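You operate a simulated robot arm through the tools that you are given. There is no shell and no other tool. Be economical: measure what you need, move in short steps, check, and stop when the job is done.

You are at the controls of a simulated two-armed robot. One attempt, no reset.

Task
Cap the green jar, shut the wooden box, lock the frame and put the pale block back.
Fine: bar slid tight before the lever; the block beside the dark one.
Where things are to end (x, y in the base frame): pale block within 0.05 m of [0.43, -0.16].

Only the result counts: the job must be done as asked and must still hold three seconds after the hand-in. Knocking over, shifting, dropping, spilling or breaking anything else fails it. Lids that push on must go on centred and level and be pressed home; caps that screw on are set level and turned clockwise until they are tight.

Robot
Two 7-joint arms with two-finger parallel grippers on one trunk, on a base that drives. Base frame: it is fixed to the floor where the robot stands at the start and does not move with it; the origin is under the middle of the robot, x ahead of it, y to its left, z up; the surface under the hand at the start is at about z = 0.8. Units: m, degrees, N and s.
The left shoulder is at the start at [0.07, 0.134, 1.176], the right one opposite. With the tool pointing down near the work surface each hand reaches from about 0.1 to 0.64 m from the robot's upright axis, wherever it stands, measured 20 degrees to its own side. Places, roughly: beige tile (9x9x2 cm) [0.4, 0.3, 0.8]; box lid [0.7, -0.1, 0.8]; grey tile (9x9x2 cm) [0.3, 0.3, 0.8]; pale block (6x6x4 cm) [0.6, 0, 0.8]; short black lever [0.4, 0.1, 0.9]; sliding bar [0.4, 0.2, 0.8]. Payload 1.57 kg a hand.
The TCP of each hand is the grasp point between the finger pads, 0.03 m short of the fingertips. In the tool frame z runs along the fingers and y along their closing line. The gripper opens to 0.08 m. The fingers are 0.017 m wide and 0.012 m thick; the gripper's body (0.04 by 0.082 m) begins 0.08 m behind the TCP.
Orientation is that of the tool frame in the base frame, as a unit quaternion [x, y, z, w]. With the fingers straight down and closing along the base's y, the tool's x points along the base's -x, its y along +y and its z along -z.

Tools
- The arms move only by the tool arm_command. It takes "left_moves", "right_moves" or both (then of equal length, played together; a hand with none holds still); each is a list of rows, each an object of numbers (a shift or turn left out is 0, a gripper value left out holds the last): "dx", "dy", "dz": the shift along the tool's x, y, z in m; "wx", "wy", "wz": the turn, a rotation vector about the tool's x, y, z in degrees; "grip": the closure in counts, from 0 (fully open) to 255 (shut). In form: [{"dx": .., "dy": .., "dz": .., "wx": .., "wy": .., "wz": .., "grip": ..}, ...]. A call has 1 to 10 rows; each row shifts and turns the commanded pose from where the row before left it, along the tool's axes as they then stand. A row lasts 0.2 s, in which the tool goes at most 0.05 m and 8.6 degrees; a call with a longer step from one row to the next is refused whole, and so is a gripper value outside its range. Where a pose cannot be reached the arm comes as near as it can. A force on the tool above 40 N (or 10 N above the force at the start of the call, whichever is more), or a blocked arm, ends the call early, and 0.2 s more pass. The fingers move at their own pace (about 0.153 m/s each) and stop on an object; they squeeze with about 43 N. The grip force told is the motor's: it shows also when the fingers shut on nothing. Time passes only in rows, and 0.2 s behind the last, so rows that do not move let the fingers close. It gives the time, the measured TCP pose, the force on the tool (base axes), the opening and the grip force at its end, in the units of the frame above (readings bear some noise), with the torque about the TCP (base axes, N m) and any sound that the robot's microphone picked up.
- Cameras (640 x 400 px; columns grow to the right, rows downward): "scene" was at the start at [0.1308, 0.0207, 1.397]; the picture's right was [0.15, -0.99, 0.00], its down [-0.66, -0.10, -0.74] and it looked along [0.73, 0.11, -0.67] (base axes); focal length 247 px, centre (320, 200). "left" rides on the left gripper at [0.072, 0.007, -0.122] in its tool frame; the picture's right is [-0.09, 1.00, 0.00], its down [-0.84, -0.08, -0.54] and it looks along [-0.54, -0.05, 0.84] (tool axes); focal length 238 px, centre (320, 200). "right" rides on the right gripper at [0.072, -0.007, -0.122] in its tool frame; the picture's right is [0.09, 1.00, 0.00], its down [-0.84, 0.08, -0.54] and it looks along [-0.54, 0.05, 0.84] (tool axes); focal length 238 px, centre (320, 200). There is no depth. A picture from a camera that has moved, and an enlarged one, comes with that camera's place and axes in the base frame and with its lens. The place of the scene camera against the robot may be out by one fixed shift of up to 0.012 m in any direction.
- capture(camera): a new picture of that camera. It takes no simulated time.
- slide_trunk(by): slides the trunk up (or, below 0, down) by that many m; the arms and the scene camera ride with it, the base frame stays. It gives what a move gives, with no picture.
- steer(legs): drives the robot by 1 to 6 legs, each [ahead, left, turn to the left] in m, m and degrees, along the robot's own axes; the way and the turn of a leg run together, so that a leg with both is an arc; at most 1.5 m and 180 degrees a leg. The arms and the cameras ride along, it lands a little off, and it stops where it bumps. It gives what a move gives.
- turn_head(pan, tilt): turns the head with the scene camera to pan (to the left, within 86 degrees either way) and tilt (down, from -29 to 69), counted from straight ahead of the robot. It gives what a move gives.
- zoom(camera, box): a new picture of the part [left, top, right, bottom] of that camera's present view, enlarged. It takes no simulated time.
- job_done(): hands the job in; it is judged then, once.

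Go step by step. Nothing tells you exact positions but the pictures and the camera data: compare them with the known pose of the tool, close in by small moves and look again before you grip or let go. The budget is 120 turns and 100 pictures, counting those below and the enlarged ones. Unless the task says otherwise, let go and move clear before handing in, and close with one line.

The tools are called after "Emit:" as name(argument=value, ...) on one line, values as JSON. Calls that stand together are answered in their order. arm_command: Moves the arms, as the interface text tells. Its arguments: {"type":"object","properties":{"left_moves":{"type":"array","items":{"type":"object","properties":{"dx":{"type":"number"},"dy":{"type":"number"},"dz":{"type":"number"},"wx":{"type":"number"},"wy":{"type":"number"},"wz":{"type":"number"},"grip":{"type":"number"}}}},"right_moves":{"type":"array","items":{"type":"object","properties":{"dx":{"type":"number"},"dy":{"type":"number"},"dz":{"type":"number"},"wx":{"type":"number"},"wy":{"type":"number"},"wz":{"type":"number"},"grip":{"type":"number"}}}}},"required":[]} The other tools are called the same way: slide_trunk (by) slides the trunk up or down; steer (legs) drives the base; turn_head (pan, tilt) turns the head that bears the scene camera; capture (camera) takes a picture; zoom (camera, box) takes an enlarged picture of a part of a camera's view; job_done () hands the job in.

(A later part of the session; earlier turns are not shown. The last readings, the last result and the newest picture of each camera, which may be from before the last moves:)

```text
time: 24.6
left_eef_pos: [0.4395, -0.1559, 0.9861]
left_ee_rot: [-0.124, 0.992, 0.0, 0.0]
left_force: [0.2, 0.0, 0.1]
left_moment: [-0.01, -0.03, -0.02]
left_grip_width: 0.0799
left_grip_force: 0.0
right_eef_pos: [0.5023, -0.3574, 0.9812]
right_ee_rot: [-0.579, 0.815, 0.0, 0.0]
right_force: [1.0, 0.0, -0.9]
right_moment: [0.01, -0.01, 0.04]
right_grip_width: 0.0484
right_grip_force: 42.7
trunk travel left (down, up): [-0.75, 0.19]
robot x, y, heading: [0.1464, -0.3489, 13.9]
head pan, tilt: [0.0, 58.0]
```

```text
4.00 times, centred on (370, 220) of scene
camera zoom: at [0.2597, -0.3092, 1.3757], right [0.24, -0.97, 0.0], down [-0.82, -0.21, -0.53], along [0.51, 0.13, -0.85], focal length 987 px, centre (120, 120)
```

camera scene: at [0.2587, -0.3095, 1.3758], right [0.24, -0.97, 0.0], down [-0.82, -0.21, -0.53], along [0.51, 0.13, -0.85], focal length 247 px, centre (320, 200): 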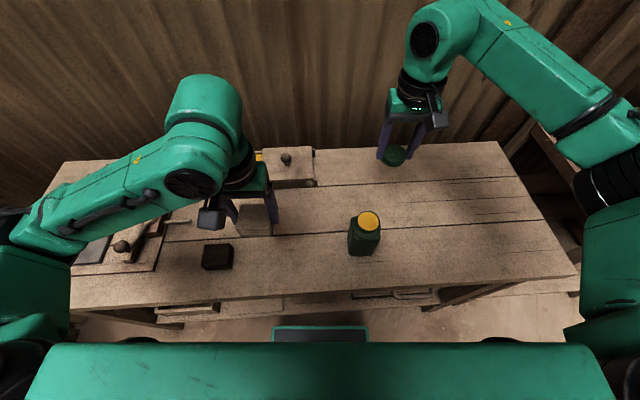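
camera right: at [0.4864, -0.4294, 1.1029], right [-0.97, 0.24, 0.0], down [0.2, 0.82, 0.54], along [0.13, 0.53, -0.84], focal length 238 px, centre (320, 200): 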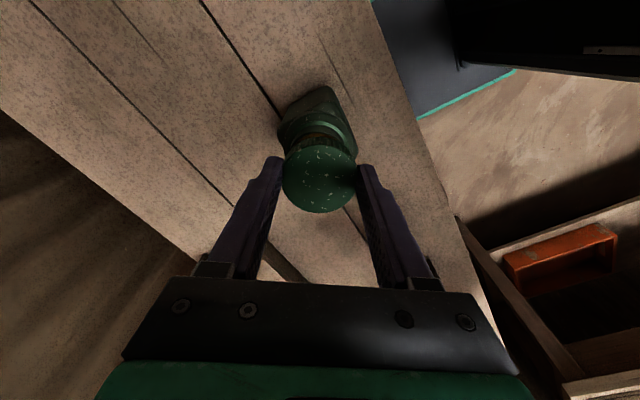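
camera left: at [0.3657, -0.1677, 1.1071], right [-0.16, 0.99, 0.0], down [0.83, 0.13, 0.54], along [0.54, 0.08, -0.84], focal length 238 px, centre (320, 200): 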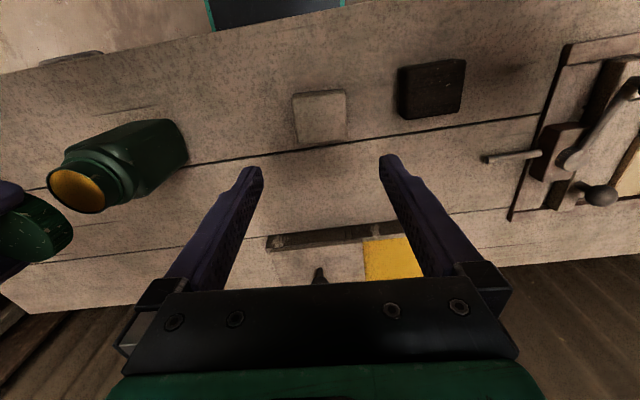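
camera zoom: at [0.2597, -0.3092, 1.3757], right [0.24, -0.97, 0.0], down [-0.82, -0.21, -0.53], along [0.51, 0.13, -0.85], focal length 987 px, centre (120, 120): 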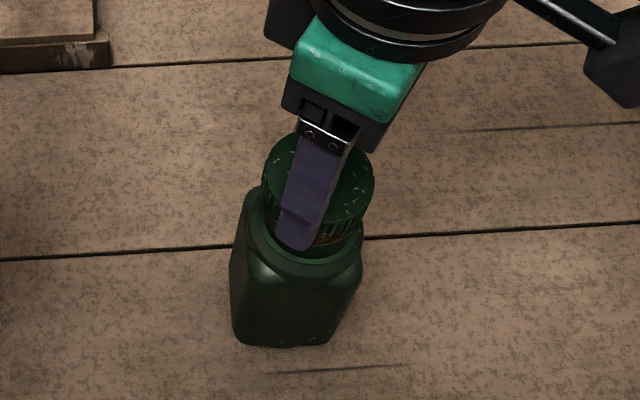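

Views suggest the cap may be 2–4 mm off to the left of the jar's axis. I take tighter zooms to settle it.

Emit:
zoom(camera="scene", box=[355, 195, 419, 235])

Emit:
zoom(camera="right", box=[280, 95, 360, 145])

```text
10.00 times, centred on (387, 215) of scene
camera zoom: at [0.2597, -0.3092, 1.3757], right [0.24, -0.97, 0.0], down [-0.82, -0.21, -0.53], along [0.51, 0.13, -0.85], focal length 2467 px, centre (-350, 50)
```

zoom: 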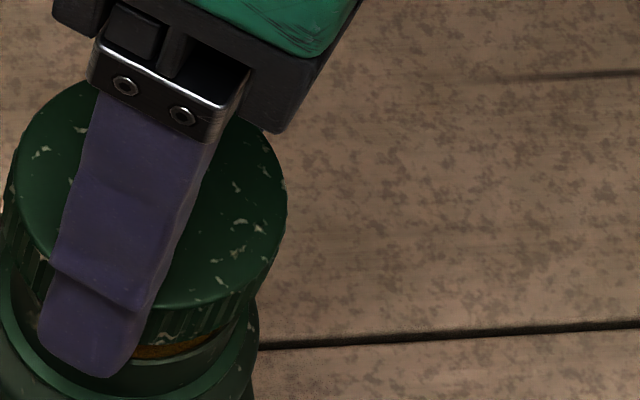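

```text
8.00 times, centred on (320, 120) of right
camera zoom: at [0.4864, -0.4294, 1.1029], right [-0.97, 0.24, 0.0], down [0.2, 0.82, 0.54], along [0.13, 0.53, -0.84], focal length 1907 px, centre (320, 840)
```

zoom: 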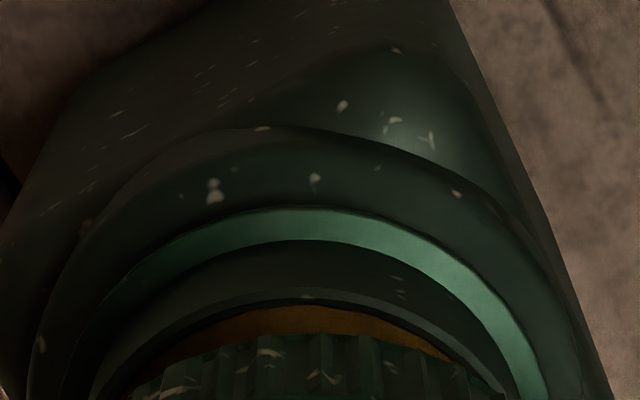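

The measurements average to about 2 mm off toward -y. I correct that and descend in fine steps to contact.

Emit:
arm_command(right_moves=[{"dx": 0.0015, "dy": -0.0011}, {"dz": 0.0025}, {"dz": 0.002}, {"dz": 0.002}, {"dz": 0.002}, {"dz": 0.002}, {}])

Emit:
zoom(camera="left", box=[0, 140, 120, 260])

```text
time: 26.2
left_eef_pos: [0.4391, -0.1556, 0.9864]
left_ee_rot: [-0.125, 0.992, 0.0, 0.001]
left_force: [0.1, 0.5, -0.5]
left_moment: [-0.02, 0.0, -0.02]
left_grip_width: 0.08
left_grip_force: 0.0
right_eef_pos: [0.5033, -0.3606, 0.971]
right_ee_rot: [-0.579, 0.815, 0.0, 0.0]
right_force: [-0.6, -0.1, 0.1]
right_moment: [0.01, -0.01, 0.0]
right_grip_width: 0.0485
right_grip_force: 42.4
trunk travel left (down, up): [-0.75, 0.19]
robot x, y, heading: [0.1447, -0.3488, 14.4]
head pan, tilt: [0.0, 58.0]
```

```text
3.33 times, centred on (60, 200) of left
camera zoom: at [0.3658, -0.1677, 1.1071], right [-0.16, 0.99, 0.0], down [0.83, 0.13, 0.54], along [0.54, 0.08, -0.84], focal length 794 px, centre (1187, 200)
```

zoom: 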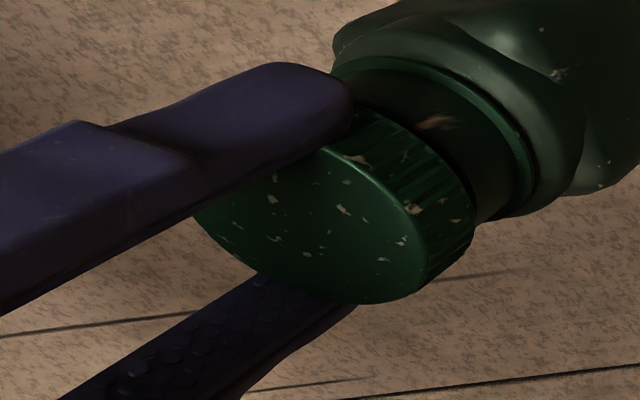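

Emit:
arm_command(right_moves=[{"dz": 0.0015}, {"dz": 0.0015}, {"dz": 0.0015}, {"dz": 0.0015}, {}])

Emit:
zoom(camera="left", box=[0, 140, 120, 260])

Emit:
zoom(camera="right", box=[280, 95, 360, 145])

```text
time: 27.4
left_eef_pos: [0.439, -0.1567, 0.9857]
left_ee_rot: [-0.125, 0.992, -0.001, 0.0]
left_force: [-0.1, -1.3, -0.6]
left_moment: [-0.01, -0.01, -0.05]
left_grip_width: 0.0802
left_grip_force: 0.0
right_eef_pos: [0.503, -0.3599, 0.9656]
right_ee_rot: [-0.58, 0.815, 0.0, 0.0]
right_force: [-0.2, -0.5, -0.3]
right_moment: [0.01, 0.0, 0.02]
right_grip_width: 0.0486
right_grip_force: 42.7
trunk travel left (down, up): [-0.75, 0.19]
robot x, y, heading: [0.1453, -0.3436, 14.1]
head pan, tilt: [0.0, 58.0]
```

```text
3.33 times, centred on (60, 200) of left
camera zoom: at [0.3658, -0.1677, 1.1071], right [-0.16, 0.99, 0.0], down [0.83, 0.13, 0.54], along [0.54, 0.08, -0.84], focal length 794 px, centre (1187, 200)
```

zoom: 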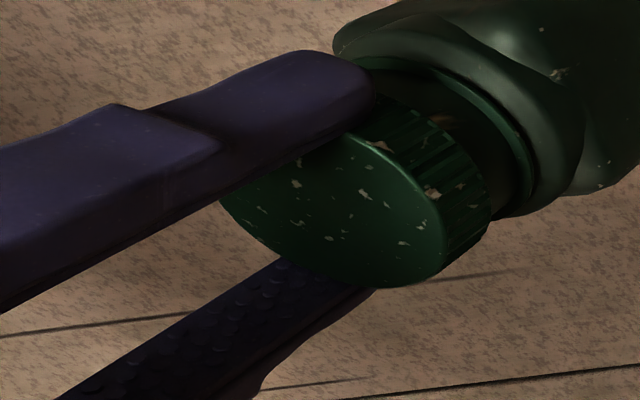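

```text
8.00 times, centred on (320, 120) of right
camera zoom: at [0.487, -0.4314, 1.0864], right [-0.97, 0.24, 0.0], down [0.2, 0.82, 0.54], along [0.13, 0.53, -0.84], focal length 1907 px, centre (320, 840)
```

zoom: 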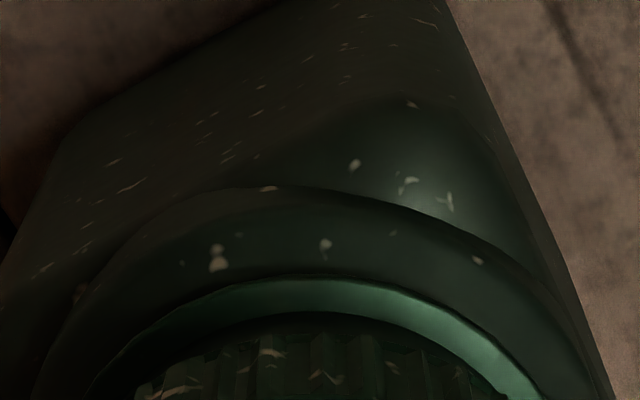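

The cap is slipping over the neck with no side force, so the centring is good. On down to thread contact.

Emit:
arm_command(right_moves=[{"dz": 0.0015}, {"dz": 0.0015}, {"dz": 0.0015}, {"dz": 0.0015}, {}])

Emit:
zoom(camera="left", box=[0, 140, 120, 260])

```text
time: 28.6
left_eef_pos: [0.439, -0.1563, 0.9862]
left_ee_rot: [-0.124, 0.992, 0.0, 0.0]
left_force: [0.0, -0.1, 0.5]
left_moment: [0.0, 0.0, 0.01]
left_grip_width: 0.0801
left_grip_force: 0.0
right_eef_pos: [0.5018, -0.3591, 0.9591]
right_ee_rot: [-0.58, 0.815, 0.0, 0.001]
right_force: [0.0, -0.5, -0.3]
right_moment: [-0.02, 0.01, 0.0]
right_grip_width: 0.0485
right_grip_force: 43.5
trunk travel left (down, up): [-0.75, 0.19]
robot x, y, heading: [0.1447, -0.3435, 14.0]
head pan, tilt: [0.0, 58.0]
```

```text
3.33 times, centred on (60, 200) of left
camera zoom: at [0.3658, -0.1677, 1.1071], right [-0.16, 0.99, 0.0], down [0.83, 0.13, 0.54], along [0.54, 0.08, -0.84], focal length 794 px, centre (1187, 200)
```

zoom: 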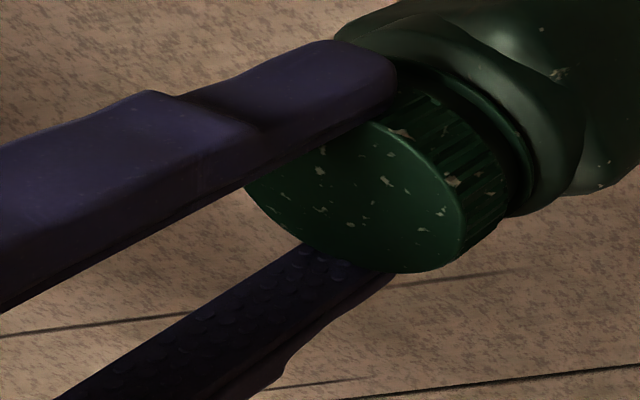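

Emit:
arm_command(right_moves=[{"dz": 0.001}, {"dz": 0.001}, {"dz": 0.001}, {"dz": 0.001}, {"dz": 0.001}, {}])

Emit:
zoom(camera="left", box=[0, 140, 120, 260])

```text
time: 30.0
left_eef_pos: [0.4373, -0.1573, 0.987]
left_ee_rot: [-0.124, 0.992, -0.001, 0.0]
left_force: [0.2, 0.2, -0.5]
left_moment: [0.02, -0.02, -0.01]
left_grip_width: 0.0799
left_grip_force: 0.1
right_eef_pos: [0.5025, -0.3593, 0.9556]
right_ee_rot: [-0.579, 0.816, -0.001, 0.002]
right_force: [6.4, -2.6, 28.0]
right_moment: [-0.39, -0.08, -0.02]
right_grip_width: 0.0482
right_grip_force: 43.2
trunk travel left (down, up): [-0.75, 0.19]
robot x, y, heading: [0.1441, -0.3432, 14.3]
head pan, tilt: [0.0, 58.0]
```

```text
3.33 times, centred on (60, 200) of left
camera zoom: at [0.3645, -0.1681, 1.1078], right [-0.16, 0.99, 0.0], down [0.83, 0.13, 0.54], along [0.54, 0.08, -0.84], focal length 794 px, centre (1187, 200)
```

zoom: 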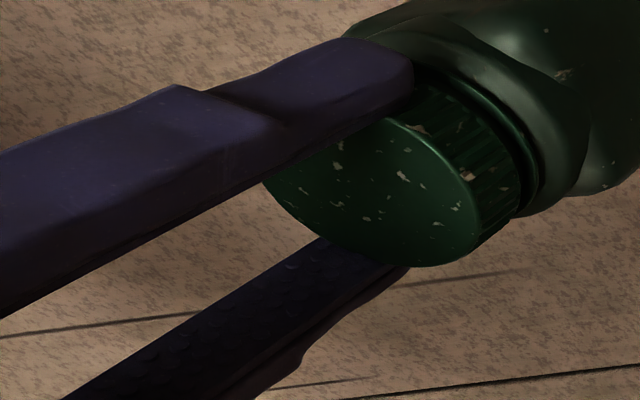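

Contact at TCP z≈0.956 with 28 N down. I begin turning clockwise, watching torque.

Emit:
arm_command(right_moves=[{"wz": 8.5}, {"wz": 8.5}, {"wz": 8.5}, {"wz": 8.5}, {"wz": 8.5}])

Emit:
zoom(camera="left", box=[0, 90, 200, 240])

```text
time: 31.2
left_eef_pos: [0.4379, -0.1543, 0.9873]
left_ee_rot: [-0.124, 0.992, -0.001, 0.001]
left_force: [0.5, 0.3, -0.6]
left_moment: [0.01, 0.04, 0.0]
left_grip_width: 0.0799
left_grip_force: 0.0
right_eef_pos: [0.4989, -0.3579, 0.9546]
right_ee_rot: [-0.244, 0.97, -0.001, 0.001]
right_force: [1.8, 5.8, 26.6]
right_moment: [0.24, -0.15, -0.01]
right_grip_width: 0.0486
right_grip_force: 42.4
trunk travel left (down, up): [-0.75, 0.19]
robot x, y, heading: [0.1488, -0.3466, 14.3]
head pan, tilt: [0.0, 58.0]
```

```text
2.67 times, centred on (100, 165) of left
camera zoom: at [0.3633, -0.1661, 1.1073], right [-0.16, 0.99, 0.0], down [0.83, 0.13, 0.54], along [0.54, 0.08, -0.84], focal length 636 px, centre (907, 293)
```

zoom: 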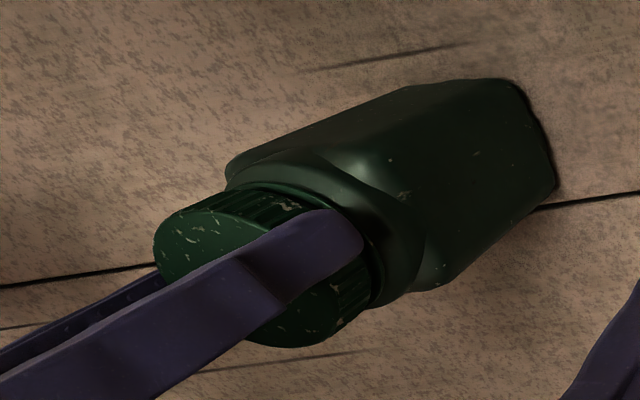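

Turned 43° freely, dropping about 1 mm, and the jar stayed put. I continue clockwise.

Emit:
arm_command(right_moves=[{"wz": 8.5}, {"wz": 8.5}, {"wz": 8.5}, {"wz": 8.5}, {"wz": 8.5}, {"wz": 8.5}, {"wz": 8.5}, {"wz": 8.5}])

Emit:
zoom(camera="left", box=[0, 90, 200, 240])

```text
time: 33.0
left_eef_pos: [0.4373, -0.1545, 0.9849]
left_ee_rot: [-0.124, 0.992, -0.001, 0.0]
left_force: [-0.4, 0.2, 0.2]
left_moment: [0.0, 0.02, 0.01]
left_grip_width: 0.0801
left_grip_force: 0.0
right_eef_pos: [0.5023, -0.3577, 0.9549]
right_ee_rot: [0.341, 0.94, 0.001, 0.002]
right_force: [6.6, 8.1, 18.0]
right_moment: [0.51, -0.55, 0.05]
right_grip_width: 0.0481
right_grip_force: 43.2
trunk travel left (down, up): [-0.75, 0.19]
robot x, y, heading: [0.1449, -0.3453, 14.5]
head pan, tilt: [0.0, 58.0]
```

```text
2.67 times, centred on (100, 165) of left
camera zoom: at [0.3655, -0.1658, 1.1068], right [-0.16, 0.99, 0.0], down [0.83, 0.13, 0.54], along [0.54, 0.08, -0.84], focal length 636 px, centre (907, 293)
```

zoom: 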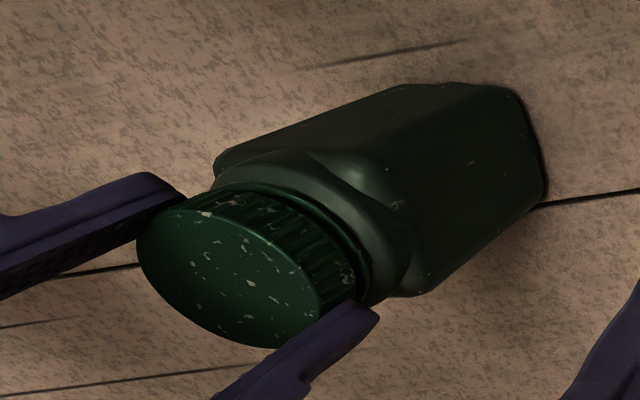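

Still turning freely, with the push force falling as the cap works down. I continue with a slight downward bias.

Emit:
arm_command(right_moves=[{"wz": 8.5, "dz": 0.0005}, {"wz": 8.5}, {"wz": 8.5, "dz": 0.0005}, {"wz": 8.5}, {"wz": 8.5}, {"wz": 8.5}, {"wz": 8.5}, {"wz": 8.5}])

Emit:
zoom(camera="left", box=[0, 90, 200, 240])

```text
time: 34.8
left_eef_pos: [0.4381, -0.156, 0.9865]
left_ee_rot: [-0.124, 0.992, -0.001, 0.001]
left_force: [-0.2, 0.4, 0.5]
left_moment: [0.04, -0.01, 0.0]
left_grip_width: 0.08
left_grip_force: 0.0
right_eef_pos: [0.5008, -0.3598, 0.9538]
right_ee_rot: [0.809, 0.588, -0.001, 0.0]
right_force: [6.6, 6.0, 23.9]
right_moment: [0.21, -0.19, 0.0]
right_grip_width: 0.0487
right_grip_force: 43.2
trunk travel left (down, up): [-0.75, 0.19]
robot x, y, heading: [0.1441, -0.3483, 14.2]
head pan, tilt: [0.0, 58.0]
```

```text
2.67 times, centred on (100, 165) of left
camera zoom: at [0.3647, -0.1679, 1.1074], right [-0.16, 0.99, 0.0], down [0.83, 0.13, 0.54], along [0.54, 0.08, -0.84], focal length 636 px, centre (907, 293)
```

zoom: 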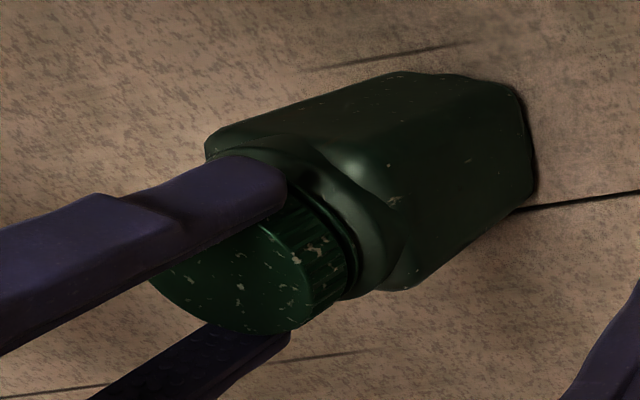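

About 180° done; the jar's body keeps its orientation. I go on until torque or the wrist limit shows.

Emit:
arm_command(right_moves=[{"wz": 8.5}, {"wz": 8.5}, {"wz": 8.5}, {"wz": 8.5}, {"wz": 8.5}, {"wz": 8.5}])

Emit:
zoom(camera="left", box=[0, 90, 200, 240])

```text
time: 36.2
left_eef_pos: [0.4392, -0.155, 0.9865]
left_ee_rot: [-0.124, 0.992, 0.0, 0.0]
left_force: [-0.1, -0.2, 0.5]
left_moment: [0.01, 0.02, 0.02]
left_grip_width: 0.0801
left_grip_force: 0.1
right_eef_pos: [0.5015, -0.3608, 0.9533]
right_ee_rot: [0.983, 0.184, 0.0, -0.001]
right_force: [1.2, -3.0, 2.9]
right_moment: [-0.16, 0.14, 0.07]
right_grip_width: 0.0485
right_grip_force: 43.2
trunk travel left (down, up): [-0.75, 0.19]
robot x, y, heading: [0.1462, -0.3466, 14.1]
head pan, tilt: [0.0, 58.0]
```

```text
2.67 times, centred on (100, 165) of left
camera zoom: at [0.3656, -0.1682, 1.107], right [-0.16, 0.99, 0.0], down [0.83, 0.13, 0.54], along [0.54, 0.08, -0.84], focal length 636 px, centre (907, 293)
```

zoom: 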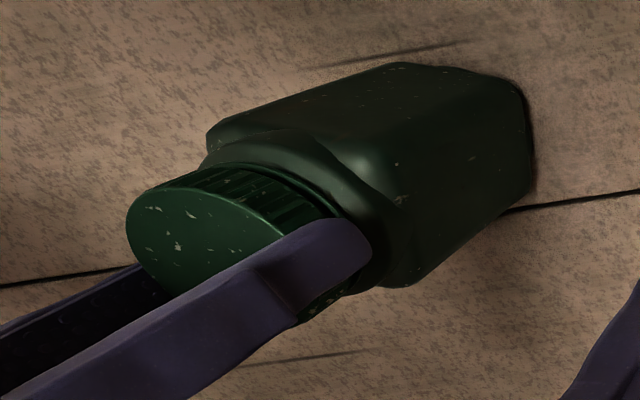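

The down force fell to 3 N, so the thread is drawing the cap down. I continue.

Emit:
arm_command(right_moves=[{"wz": 8.5, "dz": 0.0005}, {"wz": 8.5}, {"wz": 8.5, "dz": 0.0005}, {"wz": 8.5}, {"wz": 8.5}, {"wz": 8.5}])

Emit:
zoom(camera="left", box=[0, 90, 200, 240])

```text
time: 37.6
left_eef_pos: [0.4369, -0.1556, 0.9855]
left_ee_rot: [-0.124, 0.992, -0.001, 0.001]
left_force: [0.3, -0.2, 0.3]
left_moment: [0.01, 0.02, -0.03]
left_grip_width: 0.08
left_grip_force: 0.0
right_eef_pos: [0.5021, -0.3584, 0.9518]
right_ee_rot: [0.966, -0.257, 0.0, 0.0]
right_force: [-2.3, 0.2, 1.5]
right_moment: [0.16, 0.2, 0.03]
right_grip_width: 0.0481
right_grip_force: 43.0
trunk travel left (down, up): [-0.75, 0.19]
robot x, y, heading: [0.1459, -0.3458, 14.0]
head pan, tilt: [0.0, 58.0]
```

```text
2.67 times, centred on (100, 165) of left
camera zoom: at [0.3649, -0.1674, 1.1071], right [-0.16, 0.99, 0.0], down [0.83, 0.13, 0.54], along [0.54, 0.08, -0.84], focal length 636 px, centre (907, 293)
```

zoom: 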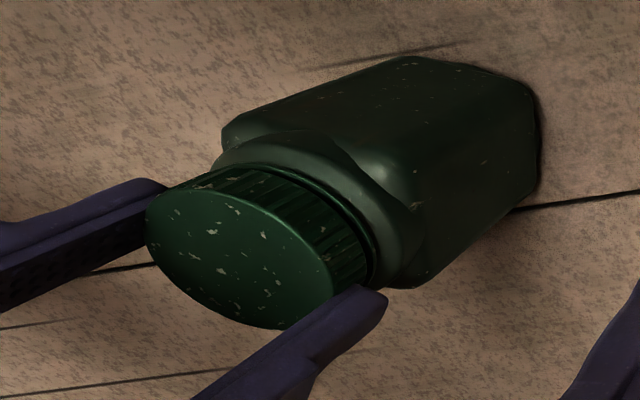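

Emit:
arm_command(right_moves=[{"wz": 8.5, "dz": 0.0005}, {"wz": 8.5}, {"wz": 8.5, "dz": 0.0005}, {"wz": 8.5}, {"wz": 8.5}, {"wz": 8.5}])

Emit:
zoom(camera="left", box=[0, 90, 200, 240])

```text
time: 39.0
left_eef_pos: [0.4385, -0.1561, 0.9857]
left_ee_rot: [-0.124, 0.992, -0.001, 0.001]
left_force: [-0.8, 1.2, -0.3]
left_moment: [0.01, 0.01, 0.01]
left_grip_width: 0.0801
left_grip_force: 0.1
right_eef_pos: [0.5022, -0.3583, 0.9514]
right_ee_rot: [0.762, -0.648, 0.001, 0.0]
right_force: [-1.0, 4.0, 6.9]
right_moment: [0.61, -0.33, 0.22]
right_grip_width: 0.0486
right_grip_force: 43.3
trunk travel left (down, up): [-0.75, 0.19]
robot x, y, heading: [0.1448, -0.3491, 14.3]
head pan, tilt: [0.0, 58.0]
```

```text
2.67 times, centred on (100, 165) of left
camera zoom: at [0.3649, -0.1669, 1.1071], right [-0.16, 0.99, 0.0], down [0.83, 0.13, 0.54], along [0.54, 0.08, -0.84], focal length 636 px, centre (907, 293)
```

zoom: 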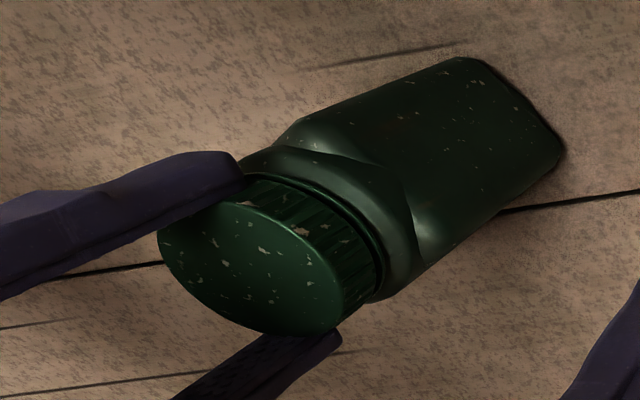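

The jar is now turning along with the cap (torque 0.22 Nm), so the cap has stopped on its thread. I press down harder to pin the jar and give it a bit more.

Emit:
arm_command(right_moves=[{"dz": 0.0015}, {"dz": 0.001}, {"wz": 5}, {"wz": 5}, {"wz": 5}])

Emit:
zoom(camera="left", box=[0, 90, 200, 240])

```text
time: 40.2
left_eef_pos: [0.436, -0.1568, 0.9867]
left_ee_rot: [-0.123, 0.992, 0.0, 0.002]
left_force: [-0.4, -0.5, 0.1]
left_moment: [0.0, 0.0, 0.03]
left_grip_width: 0.0799
left_grip_force: 0.1
right_eef_pos: [0.4999, -0.3589, 0.9501]
right_ee_rot: [-0.671, 0.741, -0.001, 0.002]
right_force: [-1.1, -2.2, 34.1]
right_moment: [-0.05, 0.01, 0.47]
right_grip_width: 0.0484
right_grip_force: 42.9
trunk travel left (down, up): [-0.75, 0.19]
robot x, y, heading: [0.1475, -0.3472, 14.1]
head pan, tilt: [0.0, 58.0]
```

```text
2.67 times, centred on (100, 165) of left
camera zoom: at [0.3622, -0.168, 1.1081], right [-0.16, 0.99, 0.0], down [0.83, 0.13, 0.55], along [0.54, 0.08, -0.84], focal length 636 px, centre (907, 293)
```

zoom: 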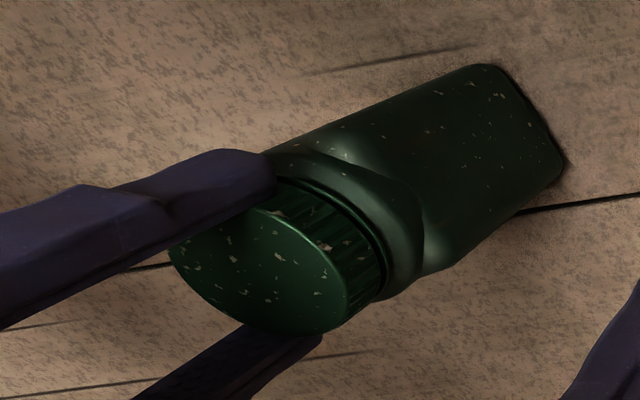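

Torque rose to 0.47 Nm with the jar itself slipping on the table: the cap is tight. I ease off, open and lift clear.

Emit:
arm_command(right_moves=[{"dz": -0.002}, {"grip": 150}, {"grip": 80}, {"grip": 0}, {"grip": 0}, {"dz": -0.02}, {"dz": -0.03}, {"dz": -0.04}, {"dz": -0.04}, {"dz": -0.04}])

Emit:
zoom(camera="left", box=[0, 90, 200, 240])

Emit:
capture(camera="right")

```text
time: 42.4
left_eef_pos: [0.4383, -0.1549, 0.9864]
left_ee_rot: [-0.124, 0.992, -0.001, 0.001]
left_force: [1.2, -0.5, 0.0]
left_moment: [-0.02, -0.06, -0.01]
left_grip_width: 0.0802
left_grip_force: 0.0
right_eef_pos: [0.5205, -0.3687, 1.1191]
right_ee_rot: [-0.671, 0.741, 0.0, 0.0]
right_force: [-0.8, -0.8, 0.6]
right_moment: [0.01, 0.0, -0.02]
right_grip_width: 0.08
right_grip_force: 0.0
right hand out of reach, approached as far as the arm can: row 7, 8, 9
trunk travel left (down, up): [-0.75, 0.19]
robot x, y, heading: [0.1491, -0.3457, 14.2]
head pan, tilt: [0.0, 58.0]
```

```text
2.67 times, centred on (100, 165) of left
camera zoom: at [0.365, -0.1674, 1.1071], right [-0.16, 0.99, 0.0], down [0.83, 0.13, 0.54], along [0.54, 0.08, -0.84], focal length 636 px, centre (907, 293)
```

zoom: 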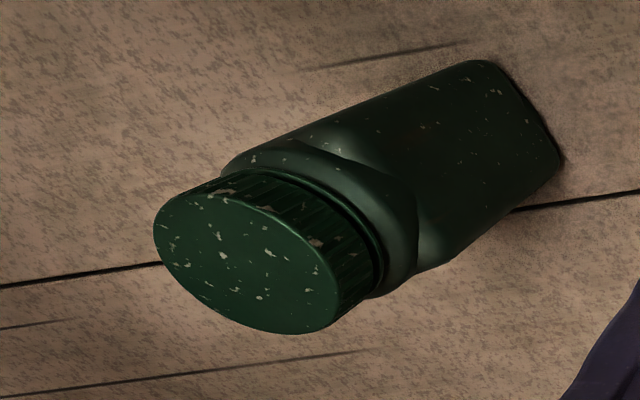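

```text
45 pictures are left
camera right: at [0.5217, -0.4426, 1.2396], right [-1.0, 0.01, 0.0], down [0.01, 0.84, 0.54], along [0.0, 0.54, -0.84], focal length 238 px, centre (320, 200)
```

right: 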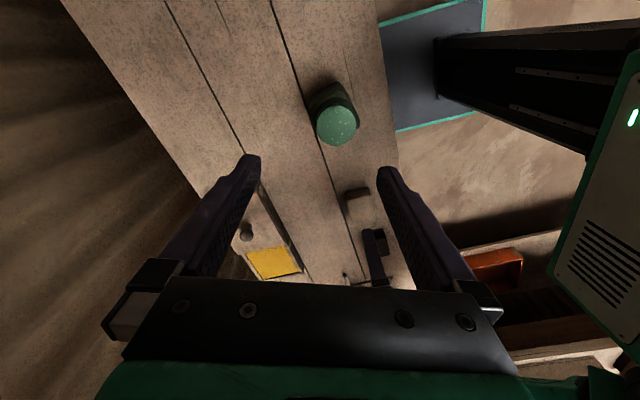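

The cap sits level and home. Next the lid: I bring the left hand, open, over the lid's knob at about (0.667, -0.117).

Emit:
arm_command(left_moves=[{"dx": -0.0462, "dy": -0.0038}, {"dx": -0.0462, "dy": -0.0038}, {"dx": -0.0462, "dy": -0.0038}, {"dx": -0.0462, "dy": -0.0038}, {"dx": -0.0462, "dy": -0.0038}, {"wz": -3.5, "dz": 0.02}])

Emit:
capture(camera="left")

```text
time: 43.8
left_eef_pos: [0.6665, -0.1172, 0.9667]
left_ee_rot: [-0.154, 0.988, -0.001, 0.0]
left_force: [-0.6, 0.0, 0.1]
left_moment: [0.02, -0.03, 0.02]
left_grip_width: 0.0799
left_grip_force: 0.1
right_eef_pos: [0.5212, -0.3683, 1.1184]
right_ee_rot: [-0.671, 0.741, -0.001, 0.0]
right_force: [-0.1, -0.4, -0.3]
right_moment: [0.02, 0.02, 0.04]
right_grip_width: 0.0799
right_grip_force: 0.1
trunk travel left (down, up): [-0.75, 0.19]
robot x, y, heading: [0.1465, -0.3448, 14.2]
head pan, tilt: [0.0, 58.0]
```

```text
44 pictures are left
camera left: at [0.5939, -0.1323, 1.0881], right [-0.21, 0.98, 0.0], down [0.82, 0.18, 0.54], along [0.53, 0.12, -0.84], focal length 238 px, centre (320, 200)
```

left: 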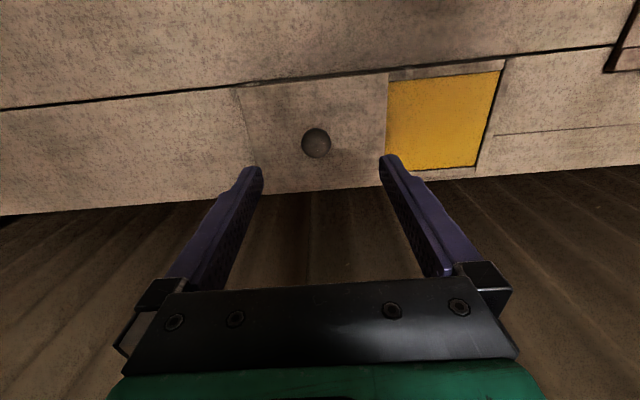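

The knob is centred between the fingers and the rails run along tool y. I close partly, then lower around the knob.

Emit:
arm_command(left_moves=[{"dy": -0.003, "dz": 0.022, "grip": 100}, {"dz": 0.022}, {"dz": 0.015}, {"dz": 0.007}, {}])

Emit:
capture(camera="left")

```text
time: 45.0
left_eef_pos: [0.6669, -0.12, 0.9001]
left_ee_rot: [-0.155, 0.988, -0.002, 0.0]
left_force: [0.1, -0.5, 0.6]
left_moment: [0.02, -0.01, 0.0]
left_grip_width: 0.0488
left_grip_force: 0.0
right_eef_pos: [0.5216, -0.3686, 1.1186]
right_ee_rot: [-0.671, 0.741, 0.0, 0.0]
right_force: [0.3, -0.1, -0.8]
right_moment: [0.01, -0.02, -0.03]
right_grip_width: 0.0796
right_grip_force: 0.0
trunk travel left (down, up): [-0.75, 0.19]
robot x, y, heading: [0.1466, -0.347, 14.2]
head pan, tilt: [0.0, 58.0]
```

```text
43 pictures are left
camera left: at [0.5958, -0.136, 1.0214], right [-0.22, 0.98, 0.0], down [0.82, 0.18, 0.54], along [0.53, 0.12, -0.84], focal length 238 px, centre (320, 200)
```

left: 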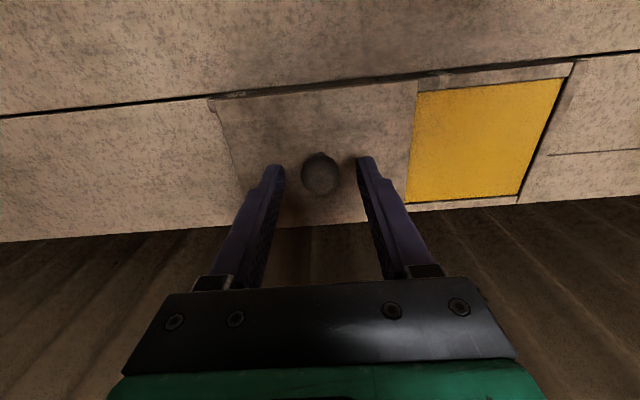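

Knob is between the fingers. I push the lid left in moderate steps.

Emit:
arm_command(left_moves=[{"dy": 0.012}, {"dy": 0.014}, {"dy": 0.014}, {"dy": 0.014}, {"dy": 0.014}])

Emit:
capture(camera="left")

```text
time: 46.2
left_eef_pos: [0.646, -0.0547, 0.9]
left_ee_rot: [-0.155, 0.988, -0.001, -0.001]
left_force: [-0.6, -1.0, 0.5]
left_moment: [-0.03, 0.02, -0.02]
left_grip_width: 0.0491
left_grip_force: 0.2
right_eef_pos: [0.5215, -0.3676, 1.118]
right_ee_rot: [-0.672, 0.741, 0.0, 0.001]
right_force: [0.3, 0.3, -0.4]
right_moment: [0.03, -0.02, 0.02]
right_grip_width: 0.0802
right_grip_force: 0.1
trunk travel left (down, up): [-0.75, 0.19]
robot x, y, heading: [0.1467, -0.3447, 14.1]
head pan, tilt: [0.0, 58.0]
```

```text
42 pictures are left
camera left: at [0.5746, -0.0708, 1.0211], right [-0.22, 0.98, 0.0], down [0.82, 0.18, 0.54], along [0.53, 0.12, -0.84], focal length 238 px, centre (320, 200)
```

left: 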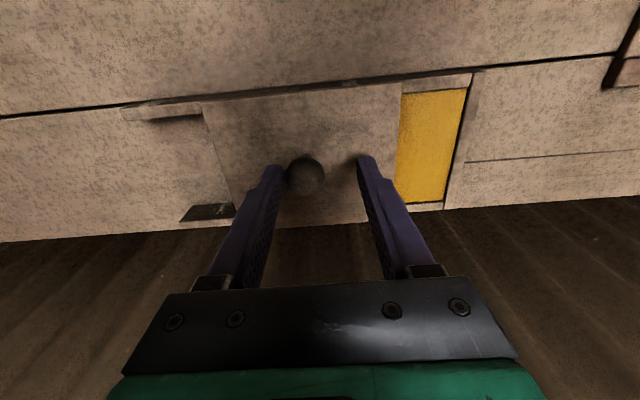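

Sliding smoothly; about 4.5 cm remain.

Emit:
arm_command(left_moves=[{"dy": 0.012}, {"dy": 0.012}, {"dy": 0.01}, {"dy": 0.005}, {"dy": 0.004}, {"dy": 0.004}])

Emit:
capture(camera="left")

```text
time: 47.6
left_eef_pos: [0.6329, -0.0106, 0.9002]
left_ee_rot: [-0.154, 0.988, -0.001, 0.0]
left_force: [-0.8, -1.2, 1.0]
left_moment: [-0.02, 0.0, -0.03]
left_grip_width: 0.0496
left_grip_force: 0.6
right_eef_pos: [0.5214, -0.3693, 1.1177]
right_ee_rot: [-0.671, 0.742, 0.0, 0.0]
right_force: [0.5, -0.3, 0.1]
right_moment: [0.02, 0.01, 0.0]
right_grip_width: 0.0802
right_grip_force: 0.0
trunk travel left (down, up): [-0.75, 0.19]
robot x, y, heading: [0.1464, -0.3442, 14.1]
head pan, tilt: [0.0, 58.0]
```

```text
41 pictures are left
camera left: at [0.5606, -0.0265, 1.0218], right [-0.22, 0.98, 0.0], down [0.82, 0.18, 0.54], along [0.53, 0.12, -0.84], focal length 238 px, centre (320, 200)
```

left: 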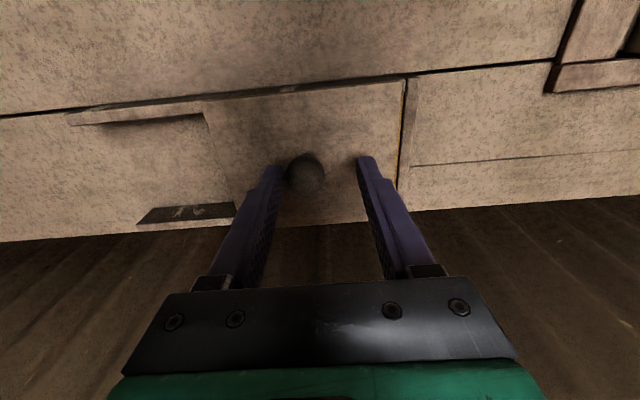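

Only a sliver of yellow remains. I push on in small steps until it stops.

Emit:
arm_command(left_moves=[{"dy": 0.003}, {"dy": 0.002}, {"dy": 0.002}, {"dy": 0.002}, {}])

Emit:
zoom(camera="left", box=[190, 60, 450, 230])

```text
time: 48.8
left_eef_pos: [0.6297, -0.0015, 0.8996]
left_ee_rot: [-0.155, 0.988, 0.0, 0.001]
left_force: [-0.6, 0.7, -0.2]
left_moment: [0.01, 0.0, 0.01]
left_grip_width: 0.0493
left_grip_force: 0.1
right_eef_pos: [0.521, -0.3699, 1.1173]
right_ee_rot: [-0.671, 0.741, -0.001, 0.001]
right_force: [0.4, -0.4, 0.0]
right_moment: [-0.01, 0.03, 0.01]
right_grip_width: 0.0801
right_grip_force: 0.1
trunk travel left (down, up): [-0.75, 0.19]
robot x, y, heading: [0.1448, -0.3441, 14.4]
head pan, tilt: [0.0, 58.0]
```

```text
2.35 times, centred on (320, 145) of left
camera zoom: at [0.558, -0.0179, 1.0218], right [-0.22, 0.98, 0.0], down [0.82, 0.18, 0.54], along [0.53, 0.12, -0.84], focal length 561 px, centre (320, 329)
```

zoom: 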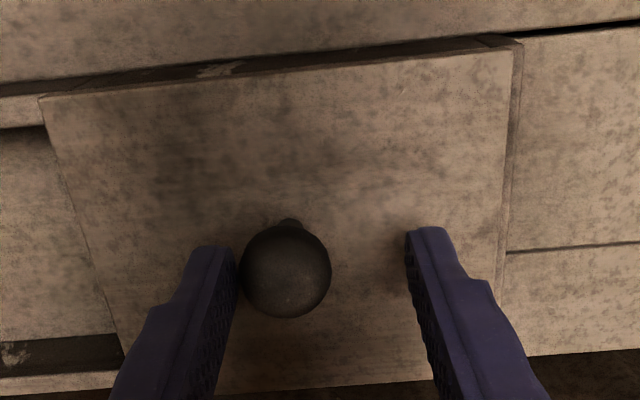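

Emit:
arm_command(left_moves=[{"dy": 0.002}, {"dy": 0.002}, {"dy": 0.002}, {}])

Emit:
zoom(camera="left", box=[190, 60, 450, 230])

```text
time: 49.8
left_eef_pos: [0.6289, 0.0033, 0.8999]
left_ee_rot: [-0.154, 0.988, -0.001, 0.0]
left_force: [0.4, -0.4, 0.1]
left_moment: [0.0, 0.0, -0.01]
left_grip_width: 0.0491
left_grip_force: 0.5
right_eef_pos: [0.5214, -0.3688, 1.1177]
right_ee_rot: [-0.672, 0.741, 0.0, -0.001]
right_force: [-0.6, 0.6, -0.2]
right_moment: [0.01, -0.04, -0.03]
right_grip_width: 0.0798
right_grip_force: 0.0
trunk travel left (down, up): [-0.75, 0.19]
robot x, y, heading: [0.1476, -0.3475, 14.4]
head pan, tilt: [0.0, 58.0]
```

```text
2.35 times, centred on (320, 145) of left
camera zoom: at [0.5561, -0.0121, 1.0219], right [-0.22, 0.98, 0.0], down [0.82, 0.18, 0.54], along [0.53, 0.12, -0.84], focal length 561 px, centre (320, 329)
```

zoom: 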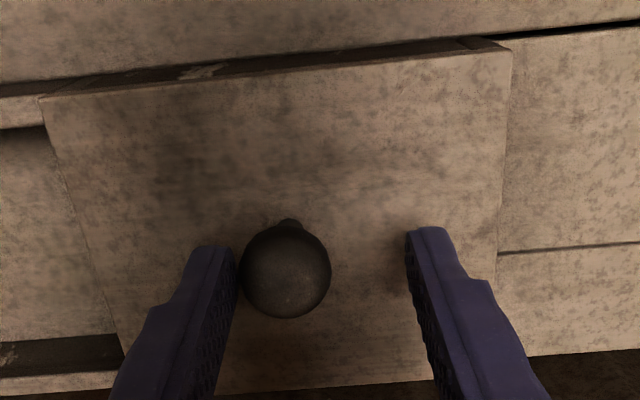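

Emit:
arm_command(left_moves=[{"dy": 0.001}, {"dy": 0.001}, {}])

Emit:
zoom(camera="left", box=[360, 65, 420, 105])

```text
time: 50.6
left_eef_pos: [0.628, 0.0056, 0.901]
left_ee_rot: [-0.154, 0.988, -0.001, 0.001]
left_force: [0.3, -2.3, -0.2]
left_moment: [-0.07, -0.01, -0.02]
left_grip_width: 0.0508
left_grip_force: 1.1
right_eef_pos: [0.5218, -0.3694, 1.1181]
right_ee_rot: [-0.671, 0.741, 0.0, 0.001]
right_force: [-0.7, 0.1, 0.2]
right_moment: [0.01, -0.03, -0.01]
right_grip_width: 0.08
right_grip_force: 0.1
trunk travel left (down, up): [-0.75, 0.19]
robot x, y, heading: [0.1456, -0.3483, 13.9]
head pan, tilt: [0.0, 58.0]
```

```text
10.00 times, centred on (390, 85) of left
camera zoom: at [0.5558, -0.0107, 1.022], right [-0.22, 0.98, 0.0], down [0.82, 0.18, 0.54], along [0.53, 0.12, -0.84], focal length 2384 px, centre (-380, 1350)
```

zoom: 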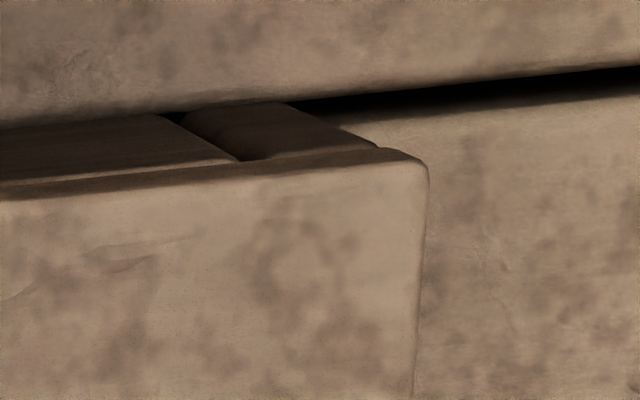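

The finger is starting to be pushed back, so it is probably at the stop. One more small push to confirm.

Emit:
arm_command(left_moves=[{"dy": 0.002}, {"dy": 0.002}, {}])

```text
time: 51.4
left_eef_pos: [0.6273, 0.0079, 0.9012]
left_ee_rot: [-0.154, 0.988, 0.0, 0.0]
left_force: [2.0, -7.1, -1.3]
left_moment: [-0.19, -0.13, -0.04]
left_grip_width: 0.0557
left_grip_force: 4.1
right_eef_pos: [0.5219, -0.3709, 1.1161]
right_ee_rot: [-0.671, 0.742, 0.001, 0.001]
right_force: [0.0, 0.4, -0.3]
right_moment: [0.03, 0.01, 0.0]
right_grip_width: 0.08
right_grip_force: 0.1
trunk travel left (down, up): [-0.75, 0.19]
robot x, y, heading: [0.1444, -0.3437, 13.9]
head pan, tilt: [0.0, 58.0]
```

The stop is firm: the box is shut. I back off, lift the left hand, and drive 0.25 m left so the frame is well within reach.

Emit:
arm_command(left_moves=[{"dy": -0.008}, {"grip": 0}, {"dz": -0.03}, {"dz": -0.04}, {"dz": -0.04}, {"dz": -0.04}])

Emit:
steer(legs=[[0, 0.25, 0]])

Emit:
capture(camera="scene")

Emit:
capture(camera="left")

```text
time: 52.8
left_eef_pos: [0.6282, 0.0022, 1.0508]
left_ee_rot: [-0.154, 0.988, 0.0, 0.0]
left_force: [0.4, -0.5, 0.7]
left_moment: [0.0, -0.01, 0.01]
left_grip_width: 0.0801
left_grip_force: 0.0
right_eef_pos: [0.5202, -0.3691, 1.1182]
right_ee_rot: [-0.671, 0.741, 0.0, 0.001]
right_force: [0.9, -1.0, -0.1]
right_moment: [0.0, 0.01, 0.03]
right_grip_width: 0.0802
right_grip_force: 0.1
trunk travel left (down, up): [-0.75, 0.19]
robot x, y, heading: [0.149, -0.3465, 14.2]
head pan, tilt: [0.0, 58.0]
```

```text
time: 54.7
left_eef_pos: [0.5668, 0.2442, 1.0497]
left_ee_rot: [-0.154, 0.988, 0.0, 0.0]
left_force: [0.4, 0.1, -1.1]
left_moment: [0.04, 0.02, 0.03]
left_grip_width: 0.0798
left_grip_force: 0.2
right_eef_pos: [0.4607, -0.1268, 1.1172]
right_ee_rot: [-0.67, 0.742, 0.001, 0.0]
right_force: [0.2, 0.3, -0.2]
right_moment: [0.06, 0.03, 0.01]
right_grip_width: 0.08
right_grip_force: 0.1
trunk travel left (down, up): [-0.75, 0.19]
robot x, y, heading: [0.0871, -0.1035, 14.1]
head pan, tilt: [0.0, 58.0]
```

```text
37 pictures are left
camera scene: at [0.1986, -0.067, 1.3757], right [0.24, -0.97, 0.0], down [-0.82, -0.21, -0.53], along [0.51, 0.13, -0.85], focal length 247 px, centre (320, 200)
```

scene: 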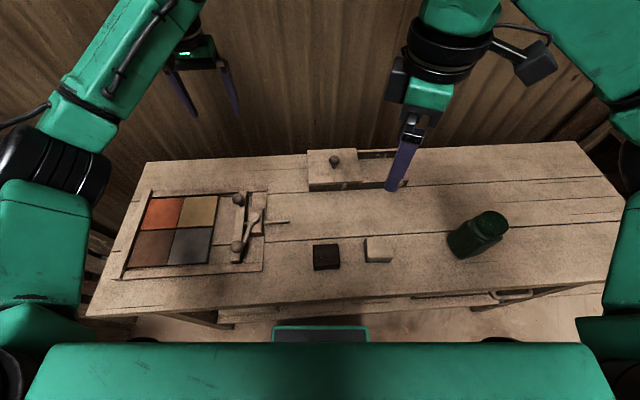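

```text
36 pictures are left
camera left: at [0.4949, 0.2282, 1.1718], right [-0.22, 0.98, 0.0], down [0.82, 0.18, 0.54], along [0.53, 0.12, -0.84], focal length 238 px, centre (320, 200)
```

left: 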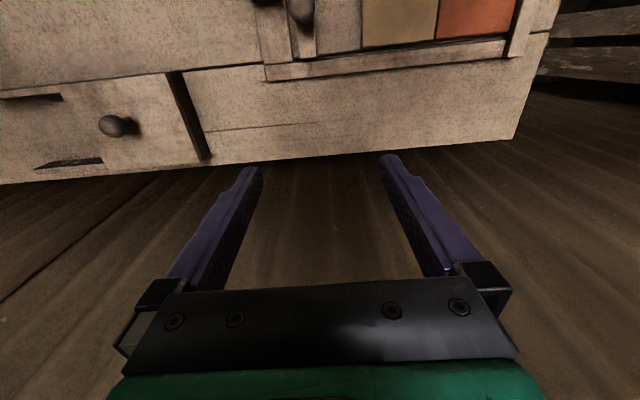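

The box is shut and the pale block and jar are in place. Now I zoom on the frame and bring the left hand over the bar knob at roughly (0.464, 0.21).

Emit:
zoom(camera="scene", box=[110, 175, 302, 285])

Emit:
arm_command(left_moves=[{"dx": 0.026, "wz": 3.5}, {"dx": 0.026}, {"dx": 0.026}, {"dx": 0.026}, {"dx": 0.026}])

Emit:
capture(camera="left")

```text
3.33 times, centred on (206, 230) of scene
camera zoom: at [0.1986, -0.067, 1.3757], right [0.24, -0.97, 0.0], down [-0.82, -0.21, -0.53], along [0.51, 0.13, -0.85], focal length 822 px, centre (700, 100)
```

zoom: 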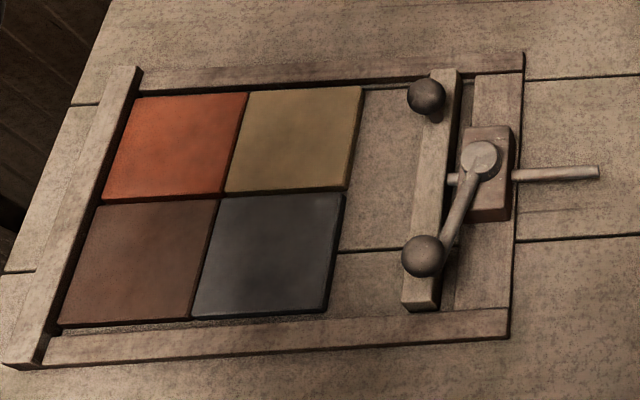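

```text
time: 55.9
left_eef_pos: [0.4393, 0.2119, 1.0508]
left_ee_rot: [-0.124, 0.992, 0.0, 0.001]
left_force: [-0.7, 0.2, -0.1]
left_moment: [0.01, 0.0, -0.02]
left_grip_width: 0.0802
left_grip_force: 0.0
right_eef_pos: [0.4586, -0.1266, 1.1183]
right_ee_rot: [-0.671, 0.741, 0.0, 0.0]
right_force: [0.8, 0.1, -0.5]
right_moment: [0.0, 0.01, 0.01]
right_grip_width: 0.0801
right_grip_force: 0.0
trunk travel left (down, up): [-0.75, 0.19]
robot x, y, heading: [0.0856, -0.1015, 14.0]
head pan, tilt: [0.0, 58.0]
```

```text
34 pictures are left
camera left: at [0.3663, 0.2003, 1.1719], right [-0.16, 0.99, 0.0], down [0.83, 0.13, 0.54], along [0.54, 0.08, -0.84], focal length 238 px, centre (320, 200)
```

left: 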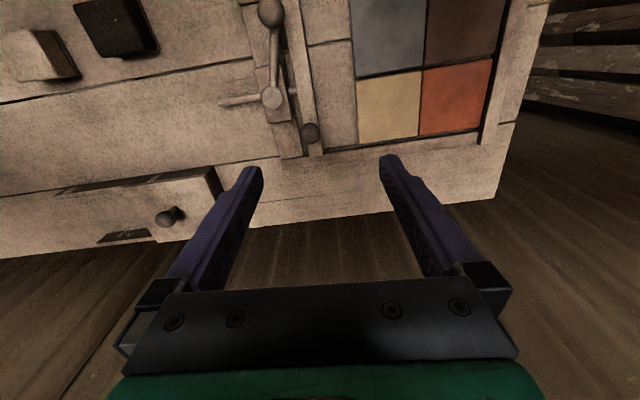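

The bar knob is at about (0.463, 0.203). I align over it and descend part way with partly closed fingers.

Emit:
arm_command(left_moves=[{"dx": -0.0214, "dy": -0.0145, "grip": 100}, {"wz": -2.5, "dz": 0.03}, {"dz": 0.04}, {"dz": 0.04}, {"dz": 0.035}])

Emit:
capture(camera="left")

```text
time: 57.1
left_eef_pos: [0.4657, 0.2038, 0.9048]
left_ee_rot: [-0.145, 0.989, -0.001, 0.001]
left_force: [-0.4, -0.2, -0.3]
left_moment: [0.01, 0.02, -0.03]
left_grip_width: 0.0489
left_grip_force: 0.1
right_eef_pos: [0.4602, -0.1252, 1.1191]
right_ee_rot: [-0.671, 0.742, 0.0, 0.0]
right_force: [0.4, -1.0, 0.2]
right_moment: [0.0, 0.0, -0.02]
right_grip_width: 0.0799
right_grip_force: 0.1
trunk travel left (down, up): [-0.75, 0.19]
robot x, y, heading: [0.0845, -0.1047, 14.2]
head pan, tilt: [0.0, 58.0]
```

```text
33 pictures are left
camera left: at [0.3927, 0.1881, 1.0264], right [-0.2, 0.98, 0.0], down [0.82, 0.17, 0.54], along [0.53, 0.11, -0.84], focal length 238 px, centre (320, 200)
```

left: 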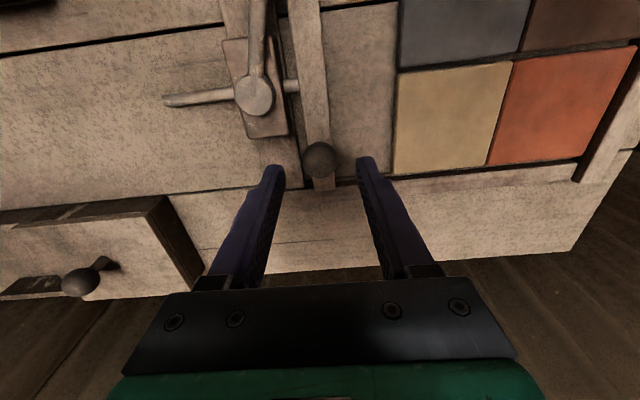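

Knob centred. I lower 2 cm, then push it left toward the tiles.

Emit:
arm_command(left_moves=[{"dz": 0.01}, {"dz": 0.008}, {"dy": 0.01}, {"dy": 0.012}, {"dy": 0.012}, {}])

Emit:
capture(camera="left")

```text
time: 58.5
left_eef_pos: [0.4564, 0.2348, 0.887]
left_ee_rot: [-0.146, 0.989, 0.0, 0.0]
left_force: [-0.1, -0.3, 0.2]
left_moment: [-0.03, -0.02, -0.01]
left_grip_width: 0.0494
left_grip_force: 0.8
right_eef_pos: [0.4613, -0.1266, 1.1175]
right_ee_rot: [-0.671, 0.741, 0.0, 0.0]
right_force: [-0.8, 0.2, -0.3]
right_moment: [0.0, 0.0, -0.03]
right_grip_width: 0.0802
right_grip_force: 0.1
trunk travel left (down, up): [-0.75, 0.19]
robot x, y, heading: [0.0868, -0.1072, 13.9]
head pan, tilt: [0.0, 58.0]
```

```text
32 pictures are left
camera left: at [0.3836, 0.2208, 1.0085], right [-0.2, 0.98, 0.0], down [0.82, 0.17, 0.54], along [0.53, 0.11, -0.84], focal length 238 px, centre (320, 200)
```

left: 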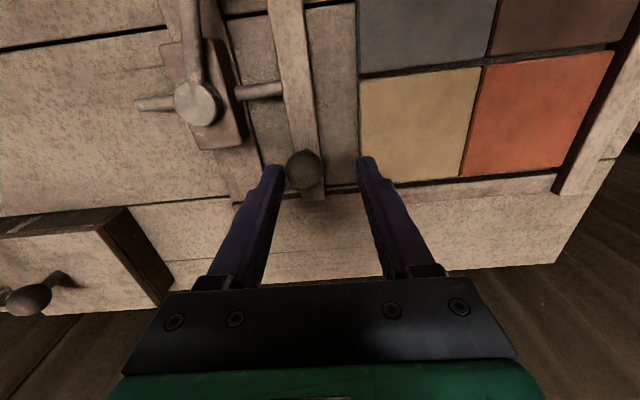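

The bar slides parallel; about 3 cm remain to the tiles.

Emit:
arm_command(left_moves=[{"dy": 0.012}, {"dy": 0.01}, {"dy": 0.003}, {"dy": 0.003}, {"dy": 0.003}, {}])

Emit:
capture(camera="left")

```text
time: 59.9
left_eef_pos: [0.4466, 0.2647, 0.8873]
left_ee_rot: [-0.145, 0.989, 0.0, -0.001]
left_force: [0.4, -1.3, 0.9]
left_moment: [-0.02, -0.02, 0.01]
left_grip_width: 0.0494
left_grip_force: 0.4
right_eef_pos: [0.4604, -0.1253, 1.1168]
right_ee_rot: [-0.672, 0.741, 0.0, 0.0]
right_force: [0.5, 1.1, -0.5]
right_moment: [0.03, 0.01, -0.02]
right_grip_width: 0.0801
right_grip_force: 0.0
trunk travel left (down, up): [-0.75, 0.19]
robot x, y, heading: [0.0852, -0.103, 14.1]
head pan, tilt: [0.0, 58.0]
```

```text
31 pictures are left
camera left: at [0.3745, 0.2503, 1.0083], right [-0.2, 0.98, 0.0], down [0.82, 0.17, 0.54], along [0.53, 0.11, -0.84], focal length 238 px, centre (320, 200)
```

left: 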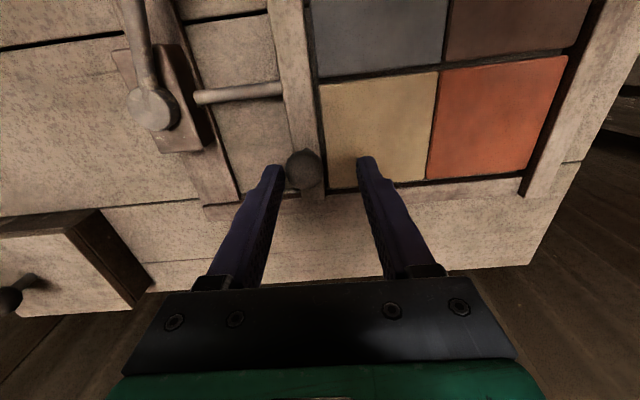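

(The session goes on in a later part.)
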